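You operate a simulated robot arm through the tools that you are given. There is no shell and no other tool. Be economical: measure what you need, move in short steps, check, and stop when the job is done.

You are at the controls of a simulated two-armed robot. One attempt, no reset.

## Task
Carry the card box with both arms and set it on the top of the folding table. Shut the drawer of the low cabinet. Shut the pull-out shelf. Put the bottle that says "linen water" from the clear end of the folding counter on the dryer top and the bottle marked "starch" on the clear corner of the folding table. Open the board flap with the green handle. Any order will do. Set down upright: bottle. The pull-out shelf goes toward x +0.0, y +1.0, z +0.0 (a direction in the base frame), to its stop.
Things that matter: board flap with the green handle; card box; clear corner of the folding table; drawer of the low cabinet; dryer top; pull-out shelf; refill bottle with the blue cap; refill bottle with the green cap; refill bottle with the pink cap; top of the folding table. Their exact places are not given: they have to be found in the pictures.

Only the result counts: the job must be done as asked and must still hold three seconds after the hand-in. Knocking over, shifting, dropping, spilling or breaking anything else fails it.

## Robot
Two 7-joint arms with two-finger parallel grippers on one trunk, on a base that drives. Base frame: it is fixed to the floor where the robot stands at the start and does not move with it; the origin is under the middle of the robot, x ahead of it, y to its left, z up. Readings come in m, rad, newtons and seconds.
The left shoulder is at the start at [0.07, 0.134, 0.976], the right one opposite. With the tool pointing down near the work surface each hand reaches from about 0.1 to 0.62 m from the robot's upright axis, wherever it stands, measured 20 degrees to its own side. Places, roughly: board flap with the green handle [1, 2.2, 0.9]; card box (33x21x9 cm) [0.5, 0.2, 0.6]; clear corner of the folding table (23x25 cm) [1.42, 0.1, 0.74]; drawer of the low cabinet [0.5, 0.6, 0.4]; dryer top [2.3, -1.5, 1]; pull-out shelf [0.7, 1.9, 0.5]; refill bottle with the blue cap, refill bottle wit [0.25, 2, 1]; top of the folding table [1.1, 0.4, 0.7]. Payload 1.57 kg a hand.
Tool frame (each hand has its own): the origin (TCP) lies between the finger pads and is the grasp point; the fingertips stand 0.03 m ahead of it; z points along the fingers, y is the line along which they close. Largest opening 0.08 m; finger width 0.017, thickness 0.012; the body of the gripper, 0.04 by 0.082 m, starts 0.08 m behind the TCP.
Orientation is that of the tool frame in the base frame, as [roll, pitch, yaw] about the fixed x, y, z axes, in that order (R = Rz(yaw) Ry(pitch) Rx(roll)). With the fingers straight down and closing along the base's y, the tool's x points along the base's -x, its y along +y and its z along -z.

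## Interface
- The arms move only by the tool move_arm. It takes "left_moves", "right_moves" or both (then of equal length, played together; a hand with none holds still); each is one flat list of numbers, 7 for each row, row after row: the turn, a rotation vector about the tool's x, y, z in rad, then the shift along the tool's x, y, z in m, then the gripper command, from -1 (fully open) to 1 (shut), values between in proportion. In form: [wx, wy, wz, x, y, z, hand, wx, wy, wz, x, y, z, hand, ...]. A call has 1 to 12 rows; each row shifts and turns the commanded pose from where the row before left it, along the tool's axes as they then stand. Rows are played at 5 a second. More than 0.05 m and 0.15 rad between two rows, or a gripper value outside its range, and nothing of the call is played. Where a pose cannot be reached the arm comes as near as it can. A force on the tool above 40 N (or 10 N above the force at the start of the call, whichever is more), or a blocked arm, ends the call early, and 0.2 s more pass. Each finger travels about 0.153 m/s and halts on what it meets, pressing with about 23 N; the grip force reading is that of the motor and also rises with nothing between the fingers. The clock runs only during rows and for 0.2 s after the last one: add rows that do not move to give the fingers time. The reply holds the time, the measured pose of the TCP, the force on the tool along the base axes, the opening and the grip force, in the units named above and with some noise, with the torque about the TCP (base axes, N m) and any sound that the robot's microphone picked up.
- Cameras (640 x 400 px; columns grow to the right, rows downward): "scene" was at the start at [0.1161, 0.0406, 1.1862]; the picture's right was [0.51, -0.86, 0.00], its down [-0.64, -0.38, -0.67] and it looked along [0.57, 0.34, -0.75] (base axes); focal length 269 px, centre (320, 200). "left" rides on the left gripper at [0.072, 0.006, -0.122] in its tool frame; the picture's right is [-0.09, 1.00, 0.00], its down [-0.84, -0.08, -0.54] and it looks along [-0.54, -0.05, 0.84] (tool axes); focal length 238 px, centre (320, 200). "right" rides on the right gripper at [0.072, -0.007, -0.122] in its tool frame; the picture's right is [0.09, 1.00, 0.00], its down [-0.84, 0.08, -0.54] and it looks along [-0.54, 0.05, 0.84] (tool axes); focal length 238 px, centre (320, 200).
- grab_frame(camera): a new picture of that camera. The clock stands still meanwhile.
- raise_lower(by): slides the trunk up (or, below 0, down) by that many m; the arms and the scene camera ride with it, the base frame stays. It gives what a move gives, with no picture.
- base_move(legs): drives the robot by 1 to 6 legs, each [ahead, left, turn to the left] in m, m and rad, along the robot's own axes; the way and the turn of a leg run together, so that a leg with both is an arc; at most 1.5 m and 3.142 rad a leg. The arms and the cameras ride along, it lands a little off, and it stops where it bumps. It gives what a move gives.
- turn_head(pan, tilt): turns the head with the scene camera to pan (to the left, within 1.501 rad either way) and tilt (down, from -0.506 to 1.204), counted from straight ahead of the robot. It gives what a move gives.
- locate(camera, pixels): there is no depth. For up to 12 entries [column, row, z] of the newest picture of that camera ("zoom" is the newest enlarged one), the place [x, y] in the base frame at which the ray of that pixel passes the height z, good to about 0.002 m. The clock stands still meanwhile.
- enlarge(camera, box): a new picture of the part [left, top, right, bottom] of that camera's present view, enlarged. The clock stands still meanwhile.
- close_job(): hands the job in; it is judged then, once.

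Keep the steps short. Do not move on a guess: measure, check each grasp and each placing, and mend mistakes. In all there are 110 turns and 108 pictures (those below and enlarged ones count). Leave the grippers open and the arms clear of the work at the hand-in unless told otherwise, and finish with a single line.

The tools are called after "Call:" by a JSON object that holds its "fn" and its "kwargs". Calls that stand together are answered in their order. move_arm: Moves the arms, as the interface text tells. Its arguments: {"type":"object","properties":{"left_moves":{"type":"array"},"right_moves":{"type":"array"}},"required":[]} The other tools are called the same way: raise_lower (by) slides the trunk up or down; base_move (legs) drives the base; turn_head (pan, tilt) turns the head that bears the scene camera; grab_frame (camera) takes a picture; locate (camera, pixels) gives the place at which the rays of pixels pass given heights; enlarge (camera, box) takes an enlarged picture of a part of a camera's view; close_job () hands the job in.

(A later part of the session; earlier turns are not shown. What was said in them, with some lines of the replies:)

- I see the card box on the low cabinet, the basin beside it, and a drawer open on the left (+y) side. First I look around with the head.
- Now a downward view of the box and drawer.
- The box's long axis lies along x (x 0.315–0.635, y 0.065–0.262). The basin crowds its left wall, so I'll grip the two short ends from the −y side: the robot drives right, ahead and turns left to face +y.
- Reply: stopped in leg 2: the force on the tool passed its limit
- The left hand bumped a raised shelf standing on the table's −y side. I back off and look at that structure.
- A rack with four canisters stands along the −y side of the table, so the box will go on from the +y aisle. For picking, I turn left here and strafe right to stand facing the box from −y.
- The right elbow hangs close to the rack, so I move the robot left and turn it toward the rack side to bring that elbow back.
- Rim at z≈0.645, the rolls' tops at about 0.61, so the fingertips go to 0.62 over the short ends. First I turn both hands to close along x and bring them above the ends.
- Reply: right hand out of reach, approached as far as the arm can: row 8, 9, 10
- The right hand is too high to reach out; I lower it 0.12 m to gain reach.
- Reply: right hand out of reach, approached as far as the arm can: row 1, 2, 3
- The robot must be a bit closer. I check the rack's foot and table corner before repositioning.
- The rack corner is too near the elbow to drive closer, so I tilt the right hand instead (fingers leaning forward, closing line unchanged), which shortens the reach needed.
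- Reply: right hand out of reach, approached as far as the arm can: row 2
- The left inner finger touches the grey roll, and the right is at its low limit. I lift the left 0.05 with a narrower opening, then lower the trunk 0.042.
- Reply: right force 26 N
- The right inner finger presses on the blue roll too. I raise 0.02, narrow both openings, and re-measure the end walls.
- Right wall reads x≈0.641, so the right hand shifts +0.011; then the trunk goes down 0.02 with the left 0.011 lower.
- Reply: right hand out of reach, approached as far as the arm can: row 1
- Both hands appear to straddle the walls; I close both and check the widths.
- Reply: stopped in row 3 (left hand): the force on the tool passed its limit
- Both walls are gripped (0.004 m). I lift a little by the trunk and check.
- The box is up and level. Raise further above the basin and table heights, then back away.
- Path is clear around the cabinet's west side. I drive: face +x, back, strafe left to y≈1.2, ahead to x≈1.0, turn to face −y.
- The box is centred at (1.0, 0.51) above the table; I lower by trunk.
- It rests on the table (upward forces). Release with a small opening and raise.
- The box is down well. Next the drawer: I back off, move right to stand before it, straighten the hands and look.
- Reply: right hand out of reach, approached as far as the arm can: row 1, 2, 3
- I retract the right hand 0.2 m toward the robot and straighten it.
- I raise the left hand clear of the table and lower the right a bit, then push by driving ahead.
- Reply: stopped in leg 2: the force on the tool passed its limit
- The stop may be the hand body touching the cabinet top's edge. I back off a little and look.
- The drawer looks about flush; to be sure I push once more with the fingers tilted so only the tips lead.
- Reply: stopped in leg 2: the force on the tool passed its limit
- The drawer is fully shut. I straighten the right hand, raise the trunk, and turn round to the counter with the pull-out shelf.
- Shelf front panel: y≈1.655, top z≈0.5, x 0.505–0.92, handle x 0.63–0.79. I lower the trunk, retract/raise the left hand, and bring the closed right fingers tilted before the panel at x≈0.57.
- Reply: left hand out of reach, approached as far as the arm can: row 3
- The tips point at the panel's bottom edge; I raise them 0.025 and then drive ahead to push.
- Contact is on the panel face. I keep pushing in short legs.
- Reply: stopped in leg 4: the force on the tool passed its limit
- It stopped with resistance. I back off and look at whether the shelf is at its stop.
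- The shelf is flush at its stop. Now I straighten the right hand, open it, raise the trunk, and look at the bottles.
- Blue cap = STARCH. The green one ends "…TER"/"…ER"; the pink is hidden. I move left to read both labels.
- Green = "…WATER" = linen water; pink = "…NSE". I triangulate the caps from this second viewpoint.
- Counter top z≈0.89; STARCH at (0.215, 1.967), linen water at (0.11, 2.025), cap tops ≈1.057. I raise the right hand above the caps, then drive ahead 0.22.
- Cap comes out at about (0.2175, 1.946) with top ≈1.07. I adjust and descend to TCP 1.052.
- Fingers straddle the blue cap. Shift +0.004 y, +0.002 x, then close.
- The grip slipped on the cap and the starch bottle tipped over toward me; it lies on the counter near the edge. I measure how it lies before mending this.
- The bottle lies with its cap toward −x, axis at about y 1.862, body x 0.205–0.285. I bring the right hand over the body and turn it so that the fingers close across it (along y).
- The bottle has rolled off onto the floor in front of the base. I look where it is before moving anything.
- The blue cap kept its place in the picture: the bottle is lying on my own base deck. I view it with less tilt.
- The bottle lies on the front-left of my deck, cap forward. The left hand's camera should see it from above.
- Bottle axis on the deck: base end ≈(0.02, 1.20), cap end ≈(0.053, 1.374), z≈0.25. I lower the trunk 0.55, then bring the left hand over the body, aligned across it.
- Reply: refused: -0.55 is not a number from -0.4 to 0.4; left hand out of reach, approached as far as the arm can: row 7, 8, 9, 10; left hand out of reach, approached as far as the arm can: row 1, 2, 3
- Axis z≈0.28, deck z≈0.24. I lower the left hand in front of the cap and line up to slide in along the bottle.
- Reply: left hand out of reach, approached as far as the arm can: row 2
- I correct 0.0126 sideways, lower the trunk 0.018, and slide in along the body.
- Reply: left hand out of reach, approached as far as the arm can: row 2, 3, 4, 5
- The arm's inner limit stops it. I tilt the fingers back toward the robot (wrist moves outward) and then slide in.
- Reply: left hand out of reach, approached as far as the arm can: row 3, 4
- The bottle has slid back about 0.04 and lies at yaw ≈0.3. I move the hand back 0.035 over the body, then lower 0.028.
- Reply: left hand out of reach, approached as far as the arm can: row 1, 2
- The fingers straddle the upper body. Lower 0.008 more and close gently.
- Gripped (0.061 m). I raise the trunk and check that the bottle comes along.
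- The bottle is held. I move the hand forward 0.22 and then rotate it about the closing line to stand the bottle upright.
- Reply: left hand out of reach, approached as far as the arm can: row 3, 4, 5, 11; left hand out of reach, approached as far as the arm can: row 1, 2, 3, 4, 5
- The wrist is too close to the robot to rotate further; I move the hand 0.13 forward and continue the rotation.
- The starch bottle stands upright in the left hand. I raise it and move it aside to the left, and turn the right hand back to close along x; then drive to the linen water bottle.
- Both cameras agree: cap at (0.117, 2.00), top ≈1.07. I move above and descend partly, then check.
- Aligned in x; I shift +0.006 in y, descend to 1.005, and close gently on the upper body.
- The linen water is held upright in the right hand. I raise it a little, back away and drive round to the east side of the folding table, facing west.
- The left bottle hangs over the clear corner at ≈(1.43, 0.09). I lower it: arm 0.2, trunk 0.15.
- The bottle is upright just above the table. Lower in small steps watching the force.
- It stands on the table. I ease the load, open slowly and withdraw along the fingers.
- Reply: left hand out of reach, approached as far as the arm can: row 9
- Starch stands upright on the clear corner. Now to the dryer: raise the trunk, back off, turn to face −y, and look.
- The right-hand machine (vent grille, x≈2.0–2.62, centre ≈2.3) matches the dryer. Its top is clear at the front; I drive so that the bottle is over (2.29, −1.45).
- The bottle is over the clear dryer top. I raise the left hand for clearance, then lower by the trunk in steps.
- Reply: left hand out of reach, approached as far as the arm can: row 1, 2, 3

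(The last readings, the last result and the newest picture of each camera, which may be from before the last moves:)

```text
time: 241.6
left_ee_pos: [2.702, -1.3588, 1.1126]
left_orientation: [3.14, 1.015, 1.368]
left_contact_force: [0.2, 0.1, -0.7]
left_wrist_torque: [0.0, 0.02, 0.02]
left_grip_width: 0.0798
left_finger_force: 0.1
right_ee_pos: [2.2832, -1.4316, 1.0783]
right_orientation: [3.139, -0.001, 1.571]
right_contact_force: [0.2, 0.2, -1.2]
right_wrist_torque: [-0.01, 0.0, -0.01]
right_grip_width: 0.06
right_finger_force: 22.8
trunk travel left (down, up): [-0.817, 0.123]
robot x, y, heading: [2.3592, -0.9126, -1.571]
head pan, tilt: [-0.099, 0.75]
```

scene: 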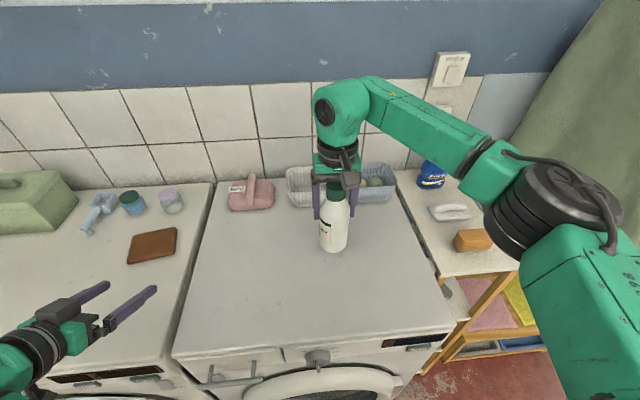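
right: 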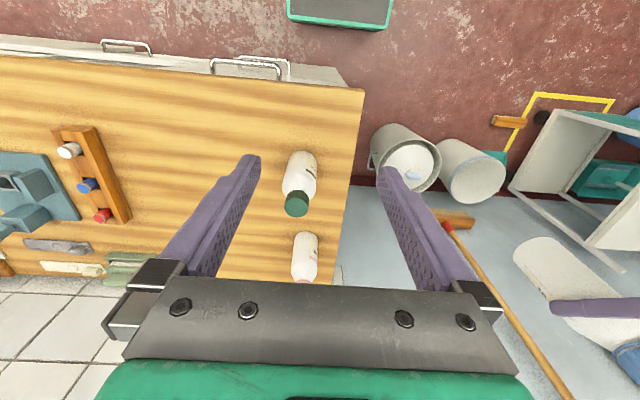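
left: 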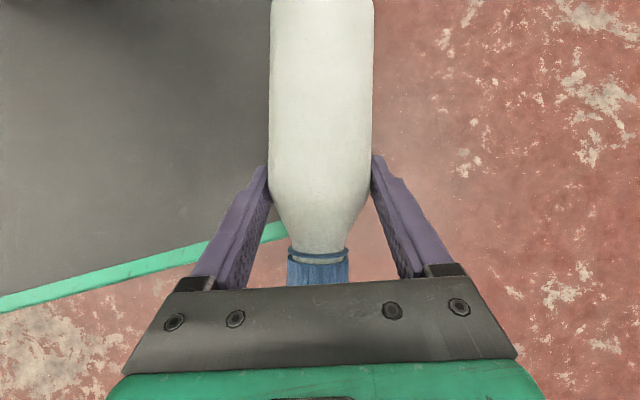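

Call:
{"fn": "raise_lower", "kwargs": {"by": -0.015}}

Call:
{"fn": "raise_lower", "kwargs": {"by": -0.01}}

Call:
{"fn": "raise_lower", "kwargs": {"by": -0.01}}

```text
time: 242.2
left_ee_pos: [2.7017, -1.3551, 1.1]
left_orientation: [3.139, 1.015, 1.369]
left_contact_force: [-0.1, -0.5, -0.2]
left_wrist_torque: [-0.01, 0.0, 0.0]
left_grip_width: 0.0801
left_finger_force: 0.1
right_ee_pos: [2.2838, -1.4292, 1.0641]
right_orientation: [3.14, 0.004, 1.574]
right_contact_force: [-1.0, 3.2, 12.5]
right_wrist_torque: [0.11, 0.01, 0.0]
right_grip_width: 0.0602
right_finger_force: 22.7
trunk travel left (down, up): [-0.802, 0.138]
robot x, y, heading: [2.3586, -0.9112, -1.571]
head pan, tilt: [-0.099, 0.75]
```

```text
time: 242.8
left_ee_pos: [2.7018, -1.3542, 1.0902]
left_orientation: [3.139, 1.017, 1.368]
left_contact_force: [-0.8, 0.3, -0.1]
left_wrist_torque: [-0.02, -0.03, 0.0]
left_grip_width: 0.08
left_finger_force: 0.1
right_ee_pos: [2.2843, -1.4296, 1.0578]
right_orientation: [3.139, 0.009, 1.571]
right_contact_force: [-1.6, -3.3, 37.2]
right_wrist_torque: [0.08, 0.37, 0.01]
right_grip_width: 0.0603
right_finger_force: 22.6
trunk travel left (down, up): [-0.792, 0.148]
robot x, y, heading: [2.3595, -0.9124, -1.576]
head pan, tilt: [-0.099, 0.75]
```

```text
time: 243.1
left_ee_pos: [2.7004, -1.3543, 1.0871]
left_orientation: [3.138, 1.019, 1.367]
left_contact_force: [-0.2, 0.0, 0.0]
left_wrist_torque: [0.05, 0.02, -0.03]
left_grip_width: 0.0798
left_finger_force: 0.1
right_ee_pos: [2.2844, -1.4307, 1.0578]
right_orientation: [3.133, 0.011, 1.572]
right_contact_force: [-1.6, 6.9, 20.1]
right_wrist_torque: [0.88, 0.5, -0.12]
right_grip_width: 0.0602
right_finger_force: 22.8
trunk travel left (down, up): [-0.79, 0.15]
robot x, y, heading: [2.3603, -0.9167, -1.57]
head pan, tilt: [-0.099, 0.75]
stopped: the force on the tool passed its limit (the readings are from after the stop); the commanded pose is now the measured one
```

It's standing on the dryer top. I unload, open slowly and rise straight up.

Call:
{"fn": "raise_lower", "kwargs": {"by": 0.006}}

Call:
{"fn": "move_arm", "kwargs": {"right_moves": [0, 0, 0, 0, 0, 0, 0.2, 0, 0, 0, 0, 0, 0, -0.6, 0, 0, 0, 0, 0, 0, -0.8, 0, 0, 0, 0, 0, 0, -1, 0, 0, 0, 0, 0, 0, -1]}}

Call:
{"fn": "raise_lower", "kwargs": {"by": 0.11}}

Call:
{"fn": "grab_frame", "kwargs": {"camera": "scene"}}

```text
time: 243.7
left_ee_pos: [2.6999, -1.3576, 1.0921]
left_orientation: [3.138, 1.013, 1.368]
left_contact_force: [-0.6, -0.2, 0.2]
left_wrist_torque: [0.01, -0.01, -0.04]
left_grip_width: 0.0801
left_finger_force: 0.1
right_ee_pos: [2.2841, -1.4344, 1.059]
right_orientation: [3.137, 0.008, 1.57]
right_contact_force: [-0.6, 0.4, -0.4]
right_wrist_torque: [0.02, -0.04, 0.03]
right_grip_width: 0.0602
right_finger_force: 22.7
trunk travel left (down, up): [-0.796, 0.144]
robot x, y, heading: [2.3603, -0.9177, -1.57]
head pan, tilt: [-0.099, 0.75]
```

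```text
time: 244.8
left_ee_pos: [2.7004, -1.3571, 1.0925]
left_orientation: [3.14, 1.014, 1.369]
left_contact_force: [0.6, -1.1, -0.3]
left_wrist_torque: [0.01, -0.01, -0.01]
left_grip_width: 0.0798
left_finger_force: 0.0
right_ee_pos: [2.2831, -1.433, 1.0607]
right_orientation: [3.135, 0.01, 1.572]
right_contact_force: [0.4, 0.5, 0.6]
right_wrist_torque: [0.04, 0.02, 0.02]
right_grip_width: 0.08
right_finger_force: 0.0
trunk travel left (down, up): [-0.796, 0.144]
robot x, y, heading: [2.353, -0.918, -1.572]
head pan, tilt: [-0.099, 0.75]
```

```text
time: 246.3
left_ee_pos: [2.701, -1.3573, 1.2029]
left_orientation: [3.14, 1.014, 1.368]
left_contact_force: [0.7, -0.4, 0.9]
left_wrist_torque: [0.0, -0.02, -0.01]
left_grip_width: 0.08
left_finger_force: 0.1
right_ee_pos: [2.2843, -1.4331, 1.1692]
right_orientation: [3.136, 0.008, 1.571]
right_contact_force: [0.2, 0.4, 0.2]
right_wrist_torque: [-0.01, 0.01, -0.01]
right_grip_width: 0.0801
right_finger_force: 0.1
trunk travel left (down, up): [-0.906, 0.034]
robot x, y, heading: [2.3612, -0.9154, -1.571]
head pan, tilt: [-0.099, 0.75]
```

```text
5 pictures are left
```

scene: 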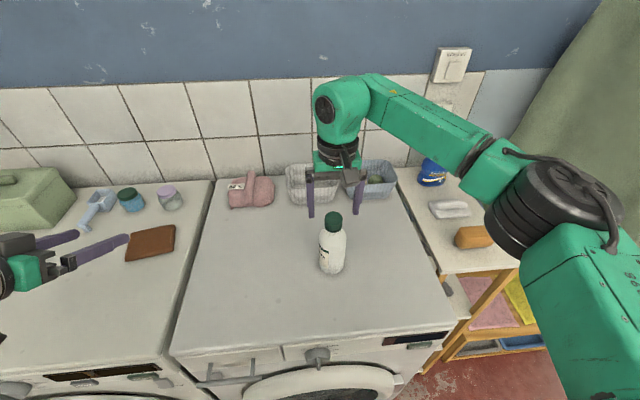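

The linen water stands upright on the dryer. I back away, straighten and retract the left hand, turn round, and drive to the flap (green flap computed at x 0.91–1.09, y 1.895–2.305; handle x≈0.923, y 2.09–2.185, bar z≈0.95; hinge on its +x edge).

Call:
{"fn": "base_move", "kwargs": {"legs": [[-0.9, 0, 0]]}}

Call:
{"fn": "move_arm", "kwargs": {"left_moves": [0, 0.145, 0, 0, 0, 0, -1, 0, 0.145, 0, 0, 0, 0, -1, 0, 0.145, 0, 0, 0, 0, -1, 0, 0.145, 0, 0, 0, 0, -1, 0, 0.145, 0, 0, 0, 0, -1, 0, 0.145, 0, 0, 0, 0, -1, 0, 0.145, 0, 0, 0, 0, -1, 0, 0, 0, 0.04, 0, 0, -1, 0, 0, 0, 0.04, 0, 0, -1, 0, 0, 0, 0.04, 0, 0, -1, 0, 0, 0, 0.04, 0, 0, -1]}}

Call:
{"fn": "base_move", "kwargs": {"legs": [[0, 0, -1.571], [0, 0, -1.571], [1.15, 0, 0], [0, 1.3, 0]]}}

```text
time: 251.1
left_ee_pos: [2.7021, -0.4444, 1.2031]
left_orientation: [3.139, 1.013, 1.364]
left_contact_force: [0.8, 0.3, 0.7]
left_wrist_torque: [0.0, 0.01, -0.02]
left_grip_width: 0.0802
left_finger_force: 0.1
right_ee_pos: [2.2859, -0.5195, 1.1698]
right_orientation: [3.139, 0.009, 1.564]
right_contact_force: [-0.9, 0.0, 0.0]
right_wrist_torque: [-0.01, 0.03, -0.01]
right_grip_width: 0.0799
right_finger_force: 0.1
trunk travel left (down, up): [-0.906, 0.034]
robot x, y, heading: [2.3594, 0.001, -1.582]
head pan, tilt: [-0.099, 0.75]
```

```text
time: 253.5
left_ee_pos: [2.7322, -0.2847, 1.2019]
left_orientation: [3.138, 0.0, 1.364]
left_contact_force: [0.0, -0.7, 0.5]
left_wrist_torque: [-0.04, 0.0, -0.02]
left_grip_width: 0.0801
left_finger_force: 0.2
right_ee_pos: [2.283, -0.5151, 1.1727]
right_orientation: [3.138, 0.01, 1.567]
right_contact_force: [-0.3, 0.1, 0.2]
right_wrist_torque: [-0.04, -0.02, -0.01]
right_grip_width: 0.0799
right_finger_force: 0.1
trunk travel left (down, up): [-0.906, 0.034]
robot x, y, heading: [2.3601, 0.0015, -1.575]
head pan, tilt: [-0.099, 0.75]
```

```text
time: 272.9
left_ee_pos: [0.7642, 1.4812, 1.2004]
left_orientation: [3.141, -0.002, -1.802]
left_contact_force: [-0.3, -0.5, 0.3]
left_wrist_torque: [-0.01, 0.04, -0.02]
left_grip_width: 0.0799
left_finger_force: 0.0
right_ee_pos: [1.2213, 1.6984, 1.1698]
right_orientation: [3.135, 0.007, -1.602]
right_contact_force: [0.2, -0.2, 0.2]
right_wrist_torque: [-0.05, 0.01, -0.02]
right_grip_width: 0.08
right_finger_force: 0.0
trunk travel left (down, up): [-0.906, 0.034]
robot x, y, heading: [1.126, 1.1818, 1.542]
head pan, tilt: [-0.099, 0.75]
```

Call:
{"fn": "base_move", "kwargs": {"legs": [[0, 0.07, 0.029], [0.38, 0, 0]]}}

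Call:
{"fn": "turn_head", "kwargs": {"pan": 0.1, "tilt": 0.85}}

Call:
{"fn": "enlarge", "kwargs": {"camera": "scene", "box": [140, 40, 500, 265]}}

```text
time: 275.9
left_ee_pos: [0.6888, 1.8446, 1.2019]
left_orientation: [3.139, 0.001, -1.781]
left_contact_force: [-0.2, 0.5, -0.1]
left_wrist_torque: [0.01, -0.01, -0.01]
left_grip_width: 0.08
left_finger_force: 0.0
right_ee_pos: [1.1387, 2.0714, 1.1711]
right_orientation: [3.136, 0.01, -1.579]
right_contact_force: [0.4, -0.5, 0.8]
right_wrist_torque: [0.03, 0.01, -0.01]
right_grip_width: 0.08
right_finger_force: 0.1
trunk travel left (down, up): [-0.906, 0.034]
robot x, y, heading: [1.0612, 1.5575, 1.558]
head pan, tilt: [-0.099, 0.75]
```

```text
time: 276.6
left_ee_pos: [0.6885, 1.846, 1.2009]
left_orientation: [3.14, -0.001, -1.78]
left_contact_force: [-1.0, 0.7, 0.5]
left_wrist_torque: [0.0, -0.02, 0.0]
left_grip_width: 0.0797
left_finger_force: 0.0
right_ee_pos: [1.1393, 2.0741, 1.1704]
right_orientation: [3.136, 0.006, -1.581]
right_contact_force: [-0.8, -0.2, -0.2]
right_wrist_torque: [-0.02, 0.04, -0.02]
right_grip_width: 0.0799
right_finger_force: 0.1
trunk travel left (down, up): [-0.906, 0.034]
robot x, y, heading: [1.0564, 1.5595, 1.565]
head pan, tilt: [0.099, 0.85]
```

```text
1.78 times, centred on (320, 152) of scene
```

zoom: 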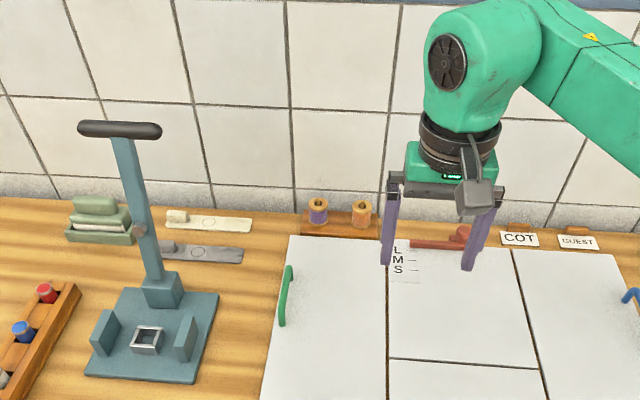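

Call:
{"fn": "locate", "kwargs": {"camera": "zoom", "pixels": [[290, 268, 0.945], [284, 322, 0.945], [281, 322, 0.915], [287, 285, 0.915], [290, 236, 0.915], [389, 238, 0.915], [387, 360, 0.915], [288, 270, 0.955], [284, 315, 0.955]]}}

```text
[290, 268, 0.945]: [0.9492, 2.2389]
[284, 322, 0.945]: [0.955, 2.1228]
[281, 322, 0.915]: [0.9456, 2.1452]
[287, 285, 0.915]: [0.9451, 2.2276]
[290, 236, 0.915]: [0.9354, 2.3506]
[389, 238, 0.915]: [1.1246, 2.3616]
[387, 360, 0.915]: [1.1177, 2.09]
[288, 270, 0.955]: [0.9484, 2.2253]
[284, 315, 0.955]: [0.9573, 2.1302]
```

Handle measured at x≈0.95, y 2.14–2.23; hinge line x≈1.12. I move a bit closer, tilt the right hand forward, and come above the handle.

Call:
{"fn": "base_move", "kwargs": {"legs": [[0.045, 0.05, 0]]}}

Call:
{"fn": "move_arm", "kwargs": {"right_moves": [0, -0.145, 0, 0, 0, 0, -1, 0, -0.145, 0, 0, 0, 0, -1, 0, -0.145, 0, 0, 0, 0, -1, 0, -0.145, 0, 0, 0, 0, -1, 0, 0, 0, -0.0105, 0.0335, 0.0069, -1, 0, 0, 0, -0.0105, 0.0335, 0.0069, -1, 0, 0, 0, -0.0105, 0.0335, 0.0069, -1, 0, 0, 0, -0.0105, 0.0335, 0.0069, -1]}}

Call:
{"fn": "move_arm", "kwargs": {"right_moves": [0, 0, 0, 0.026, 0, 0.0397, -1, 0, 0, 0, 0.026, 0, 0.0397, -1, 0, 0, 0, 0.026, 0, 0.0397, -1, 0, 0, 0, 0.015, 0, 0.0225, -0.3]}}

```text
time: 277.6
left_ee_pos: [0.6463, 1.8861, 1.2041]
left_orientation: [3.134, 0.004, -1.78]
left_contact_force: [0.5, -0.7, 0.0]
left_wrist_torque: [0.06, 0.01, 0.0]
left_grip_width: 0.0801
left_finger_force: 0.1
right_ee_pos: [1.0973, 2.1131, 1.1737]
right_orientation: [3.131, 0.012, -1.579]
right_contact_force: [0.8, -0.5, 0.8]
right_wrist_torque: [0.04, 0.09, 0.0]
right_grip_width: 0.08
right_finger_force: 0.0
trunk travel left (down, up): [-0.906, 0.034]
robot x, y, heading: [1.0132, 1.5999, 1.558]
head pan, tilt: [0.099, 0.85]
```

```text
time: 279.4
left_ee_pos: [0.6383, 1.8922, 1.1999]
left_orientation: [3.141, -0.003, -1.781]
left_contact_force: [-0.5, 0.4, -0.1]
left_wrist_torque: [0.04, -0.04, 0.0]
left_grip_width: 0.0798
left_finger_force: 0.1
right_ee_pos: [0.9557, 2.1689, 1.1711]
right_orientation: [3.135, 0.588, -1.582]
right_contact_force: [-0.7, 0.2, -0.1]
right_wrist_torque: [-0.01, -0.03, -0.03]
right_grip_width: 0.0802
right_finger_force: 0.0
trunk travel left (down, up): [-0.906, 0.034]
robot x, y, heading: [1.0095, 1.5996, 1.556]
head pan, tilt: [0.099, 0.85]
```

```text
time: 280.4
left_ee_pos: [0.6404, 1.891, 1.2013]
left_orientation: [3.139, -0.003, -1.781]
left_contact_force: [-0.4, 0.8, 0.1]
left_wrist_torque: [-0.01, -0.02, 0.0]
left_grip_width: 0.08
left_finger_force: 0.2
right_ee_pos: [0.9584, 2.1725, 1.0026]
right_orientation: [3.135, 0.589, -1.582]
right_contact_force: [-0.1, -0.6, -0.3]
right_wrist_torque: [-0.03, -0.02, 0.0]
right_grip_width: 0.0521
right_finger_force: 0.1
trunk travel left (down, up): [-0.906, 0.034]
robot x, y, heading: [1.0161, 1.5985, 1.558]
head pan, tilt: [0.099, 0.85]
```

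Call:
{"fn": "enlarge", "kwargs": {"camera": "scene", "box": [220, 110, 400, 240]}}

```text
3.08 times, centred on (310, 175) of scene
```

zoom: 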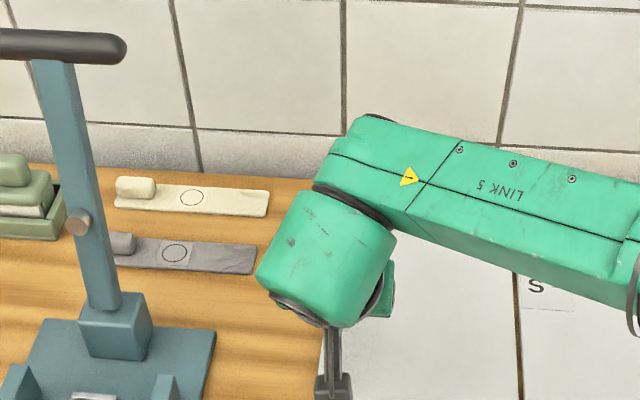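

The hand hides the handle from the head; I use the right hand's camera.

Call:
{"fn": "grab_frame", "kwargs": {"camera": "right"}}

```text
2 pictures are left
```

right: 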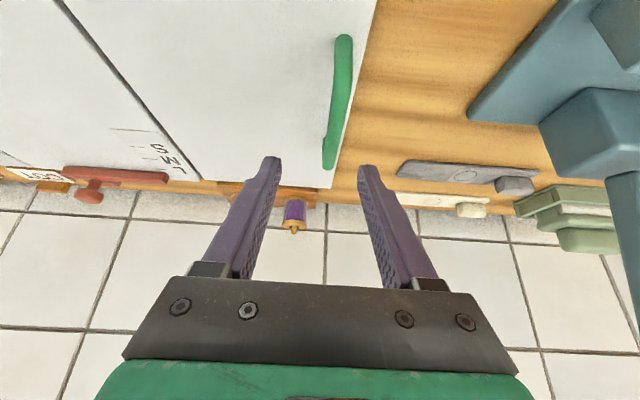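

Call:
{"fn": "locate", "kwargs": {"camera": "right", "pixels": [[343, 42, 0.945], [340, 90, 0.945], [331, 142, 0.945], [328, 168, 0.915], [320, 187, 0.915], [210, 180, 0.915], [378, 2, 0.915], [66, 2, 0.915], [343, 42, 0.955], [331, 142, 0.955]]}}

```text
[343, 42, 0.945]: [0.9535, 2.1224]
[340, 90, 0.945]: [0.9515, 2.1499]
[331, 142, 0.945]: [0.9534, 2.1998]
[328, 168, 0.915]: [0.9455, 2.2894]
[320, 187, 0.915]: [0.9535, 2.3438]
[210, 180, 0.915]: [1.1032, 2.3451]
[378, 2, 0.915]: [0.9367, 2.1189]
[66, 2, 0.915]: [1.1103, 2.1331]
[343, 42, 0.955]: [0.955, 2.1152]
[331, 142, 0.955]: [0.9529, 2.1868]
```

Bar at x≈0.953, y≈2.12–2.20, between the fingers. Descend 0.048 and close.

Call:
{"fn": "move_arm", "kwargs": {"right_moves": [0, 0, 0, 0.0135, 0.0025, 0.0205, -0.3, 0, 0, 0, 0.0128, 0.0025, 0.0195, -0.3]}}

Call:
{"fn": "move_arm", "kwargs": {"right_moves": [0, 0, 0, 0, 0, 0, 0.3, 0, 0, 0, 0, 0, 0, 1, 0, 0, 0, 0, 0, 0, 1, 0, 0, 0, 0, 0, 0, 1]}}

```text
time: 281.0
left_ee_pos: [0.6402, 1.8922, 1.2006]
left_orientation: [3.141, -0.002, -1.781]
left_contact_force: [0.2, -0.1, -0.1]
left_wrist_torque: [-0.03, -0.02, 0.01]
left_grip_width: 0.0799
left_finger_force: 0.2
right_ee_pos: [0.9529, 2.1721, 0.9544]
right_orientation: [3.137, 0.588, -1.582]
right_contact_force: [-0.1, 0.6, -1.0]
right_wrist_torque: [0.0, -0.02, -0.01]
right_grip_width: 0.0519
right_finger_force: 0.0
trunk travel left (down, up): [-0.906, 0.034]
robot x, y, heading: [1.0109, 1.5981, 1.559]
head pan, tilt: [0.099, 0.85]
```

```text
time: 282.0
left_ee_pos: [0.6354, 1.8904, 1.1995]
left_orientation: [-3.141, 0.0, -1.782]
left_contact_force: [-0.3, 0.0, 0.4]
left_wrist_torque: [0.0, -0.03, 0.0]
left_grip_width: 0.0802
left_finger_force: 0.0
right_ee_pos: [0.9495, 2.1727, 0.9548]
right_orientation: [3.137, 0.589, -1.58]
right_contact_force: [-12.2, 2.7, 1.4]
right_wrist_torque: [0.1, 0.18, 0.39]
right_grip_width: 0.0118
right_finger_force: 29.5
trunk travel left (down, up): [-0.906, 0.034]
robot x, y, heading: [1.0101, 1.6, 1.563]
head pan, tilt: [0.099, 0.85]
5 turns are left
```

The bar is gripped (0.012 m). I swing it along the hinge arc, first 0.96 rad.

Call:
{"fn": "move_arm", "kwargs": {"right_moves": [-0.0998, 0, 0.0666, -0.0108, -0.0066, -0.0162, 1, -0.0998, 0, 0.0666, -0.0108, -0.0066, -0.0162, 1, -0.0998, 0, 0.0666, -0.0108, -0.0066, -0.0162, 1, -0.0998, 0, 0.0666, -0.0108, -0.0066, -0.0162, 1, -0.0998, 0, 0.0666, -0.0108, -0.0066, -0.0162, 1, -0.0998, 0, 0.0666, -0.0108, -0.0066, -0.0162, 1, -0.0998, 0, 0.0666, -0.0108, -0.0066, -0.0162, 1, -0.0998, 0, 0.0666, -0.0108, -0.0066, -0.0162, 1]}}

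```text
time: 283.8
left_ee_pos: [0.639, 1.8911, 1.2012]
left_orientation: [-3.141, -0.003, -1.781]
left_contact_force: [1.0, -0.2, 0.1]
left_wrist_torque: [0.01, 0.02, 0.0]
left_grip_width: 0.0799
left_finger_force: 0.0
right_ee_pos: [1.0601, 2.1723, 1.0732]
right_orientation: [2.09, 0.322, -2.084]
right_contact_force: [-6.9, 8.1, 14.9]
right_wrist_torque: [0.13, 0.1, 0.23]
right_grip_width: 0.0115
right_finger_force: 29.5
trunk travel left (down, up): [-0.906, 0.034]
robot x, y, heading: [1.0126, 1.5996, 1.558]
head pan, tilt: [0.099, 0.85]
4 turns are left
```

The flap follows (≈0.98 rad). I continue 0.72 rad more, past vertical.

Call:
{"fn": "move_arm", "kwargs": {"right_moves": [-0.0998, 0, 0.0666, -0.0108, -0.0066, -0.0162, 1, -0.0998, 0, 0.0666, -0.0108, -0.0066, -0.0162, 1, -0.0998, 0, 0.0666, -0.0108, -0.0066, -0.0162, 1, -0.0998, 0, 0.0666, -0.0108, -0.0066, -0.0162, 1, -0.0998, 0, 0.0666, -0.0108, -0.0066, -0.0162, 1, -0.0998, 0, 0.0666, -0.0108, -0.0066, -0.0162, 1]}}

```text
time: 285.2
left_ee_pos: [0.6403, 1.8918, 1.2002]
left_orientation: [3.138, -0.002, -1.779]
left_contact_force: [-0.7, 0.1, 0.2]
left_wrist_torque: [-0.03, 0.01, -0.02]
left_grip_width: 0.0802
left_finger_force: 0.1
right_ee_pos: [1.1007, 2.1689, 1.0846]
right_orientation: [1.946, 0.238, -2.155]
right_contact_force: [-1.1, 3.4, 2.8]
right_wrist_torque: [0.85, 0.17, -0.34]
right_grip_width: 0.012
right_finger_force: 29.1
right hand out of reach, approached as far as the arm can: row 2, 3, 4, 5, 6
trunk travel left (down, up): [-0.906, 0.034]
robot x, y, heading: [1.0111, 1.6017, 1.56]
head pan, tilt: [0.099, 0.85]
stopped in row 6 (right hand): the force on the tool passed its limit (the readings are from after the stop); the commanded pose is now the measured one
3 turns are left
```

The hand can't rotate further (flap ≈1.22 rad), so I carry the bar on by strafing the base right 0.05 and small arm shifts past vertical, then release, withdraw and look.

Call:
{"fn": "base_move", "kwargs": {"legs": [[0, -0.055, 0]]}}

Call:
{"fn": "move_arm", "kwargs": {"right_moves": [0, 0, 0, -0.0042, -0.0088, -0.0055, 1, 0, 0, 0, -0.0042, -0.0088, -0.0055, 1, 0, 0, 0, -0.005, -0.0116, -0.0066, 1, 0, 0, 0, -0.005, -0.0116, -0.0066, 1]}}

Call:
{"fn": "move_arm", "kwargs": {"right_moves": [0, 0, 0, 0, 0, 0, 0.5, 0, 0, 0, 0, 0, 0, -0.2, 0, 0, 0, 0, 0, 0, -0.5, 0, 0, 0, 0, 0, 0, -0.5, 0, 0, 0, 0, 0, -0.03, -0.5, 0, 0, 0, 0, 0, -0.04, -0.5, 0, 0, 0, 0, 0, -0.04, -0.5, 0, 0, 0, 0, 0, -0.04, -1]}}

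Call:
{"fn": "grab_frame", "kwargs": {"camera": "scene"}}

```text
time: 286.2
left_ee_pos: [0.6865, 1.8903, 1.1977]
left_orientation: [-3.137, 0.001, -1.778]
left_contact_force: [-0.8, -0.2, -0.4]
left_wrist_torque: [0.0, -0.05, -0.01]
left_grip_width: 0.0801
left_finger_force: 0.0
right_ee_pos: [1.1479, 2.1683, 1.0847]
right_orientation: [1.953, 0.241, -2.153]
right_contact_force: [-0.2, 8.5, 9.3]
right_wrist_torque: [0.83, 0.19, -0.17]
right_grip_width: 0.0119
right_finger_force: 28.7
trunk travel left (down, up): [-0.906, 0.034]
robot x, y, heading: [1.0631, 1.595, 1.562]
head pan, tilt: [0.099, 0.85]
```

```text
time: 287.2
left_ee_pos: [0.6956, 1.891, 1.2029]
left_orientation: [3.137, -0.001, -1.78]
left_contact_force: [0.3, 0.1, 0.4]
left_wrist_torque: [-0.01, 0.01, 0.0]
left_grip_width: 0.0802
left_finger_force: 0.0
right_ee_pos: [1.1626, 2.1688, 1.0832]
right_orientation: [1.944, 0.237, -2.16]
right_contact_force: [3.2, 4.3, 8.7]
right_wrist_torque: [0.55, 0.02, 0.29]
right_grip_width: 0.0117
right_finger_force: 28.7
right hand out of reach, approached as far as the arm can: row 1, 2, 3, 4
trunk travel left (down, up): [-0.906, 0.034]
robot x, y, heading: [1.0665, 1.5991, 1.562]
head pan, tilt: [0.099, 0.85]
```

```text
time: 289.0
left_ee_pos: [0.6954, 1.8883, 1.2016]
left_orientation: [3.14, 0.0, -1.779]
left_contact_force: [0.1, 0.3, -0.6]
left_wrist_torque: [0.03, 0.01, 0.01]
left_grip_width: 0.0801
left_finger_force: 0.0
right_ee_pos: [1.2695, 2.0788, 1.137]
right_orientation: [1.944, 0.237, -2.153]
right_contact_force: [1.1, 0.2, 0.7]
right_wrist_torque: [0.0, -0.03, 0.02]
right_grip_width: 0.0802
right_finger_force: 0.0
trunk travel left (down, up): [-0.906, 0.034]
robot x, y, heading: [1.0647, 1.5994, 1.56]
head pan, tilt: [0.099, 0.85]
```

```text
1 pictures are left
2 turns are left
```

scene: 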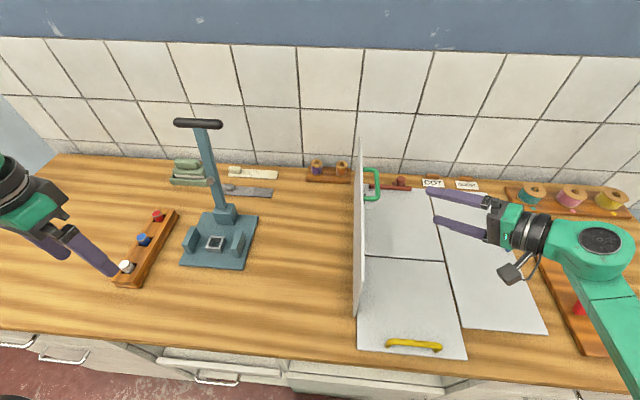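

The green flap stands fully up and stays there, released. I back the robot away so that both open hands are clear.

Call:
{"fn": "base_move", "kwargs": {"legs": [[-0.25, 0, 0]]}}

Call:
{"fn": "grab_frame", "kwargs": {"camera": "scene"}}

```text
time: 290.8
left_ee_pos: [0.6934, 1.6441, 1.2007]
left_orientation: [3.141, -0.003, -1.782]
left_contact_force: [-0.7, 0.0, 0.2]
left_wrist_torque: [0.01, 0.01, -0.04]
left_grip_width: 0.08
left_finger_force: 0.0
right_ee_pos: [1.2684, 1.8323, 1.1368]
right_orientation: [1.948, 0.235, -2.157]
right_contact_force: [-0.2, 0.3, -0.1]
right_wrist_torque: [0.0, 0.01, 0.03]
right_grip_width: 0.0798
right_finger_force: 0.0
trunk travel left (down, up): [-0.906, 0.034]
robot x, y, heading: [1.0652, 1.3508, 1.558]
head pan, tilt: [0.099, 0.85]
```

```text
0 pictures are left
1 turns are left
```

scene: 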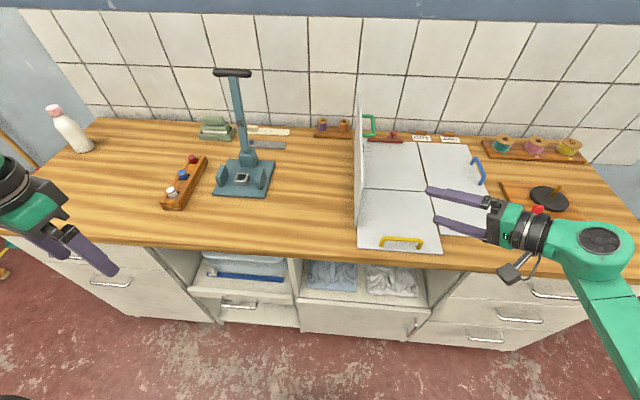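

The flap stays up, the shelf is shut, and both hands are open and clear. I hand the job in.

Call:
{"fn": "close_job", "kwargs": {}}

```text
The job is handed in.
```

All six tasks are done and handed in, but I tipped the starch bottle over at the counter and it rolled off onto my base deck before I recovered it and stood it upright on the table corner; I also bumped the table's rack early on, and the flap stands at about 90°.
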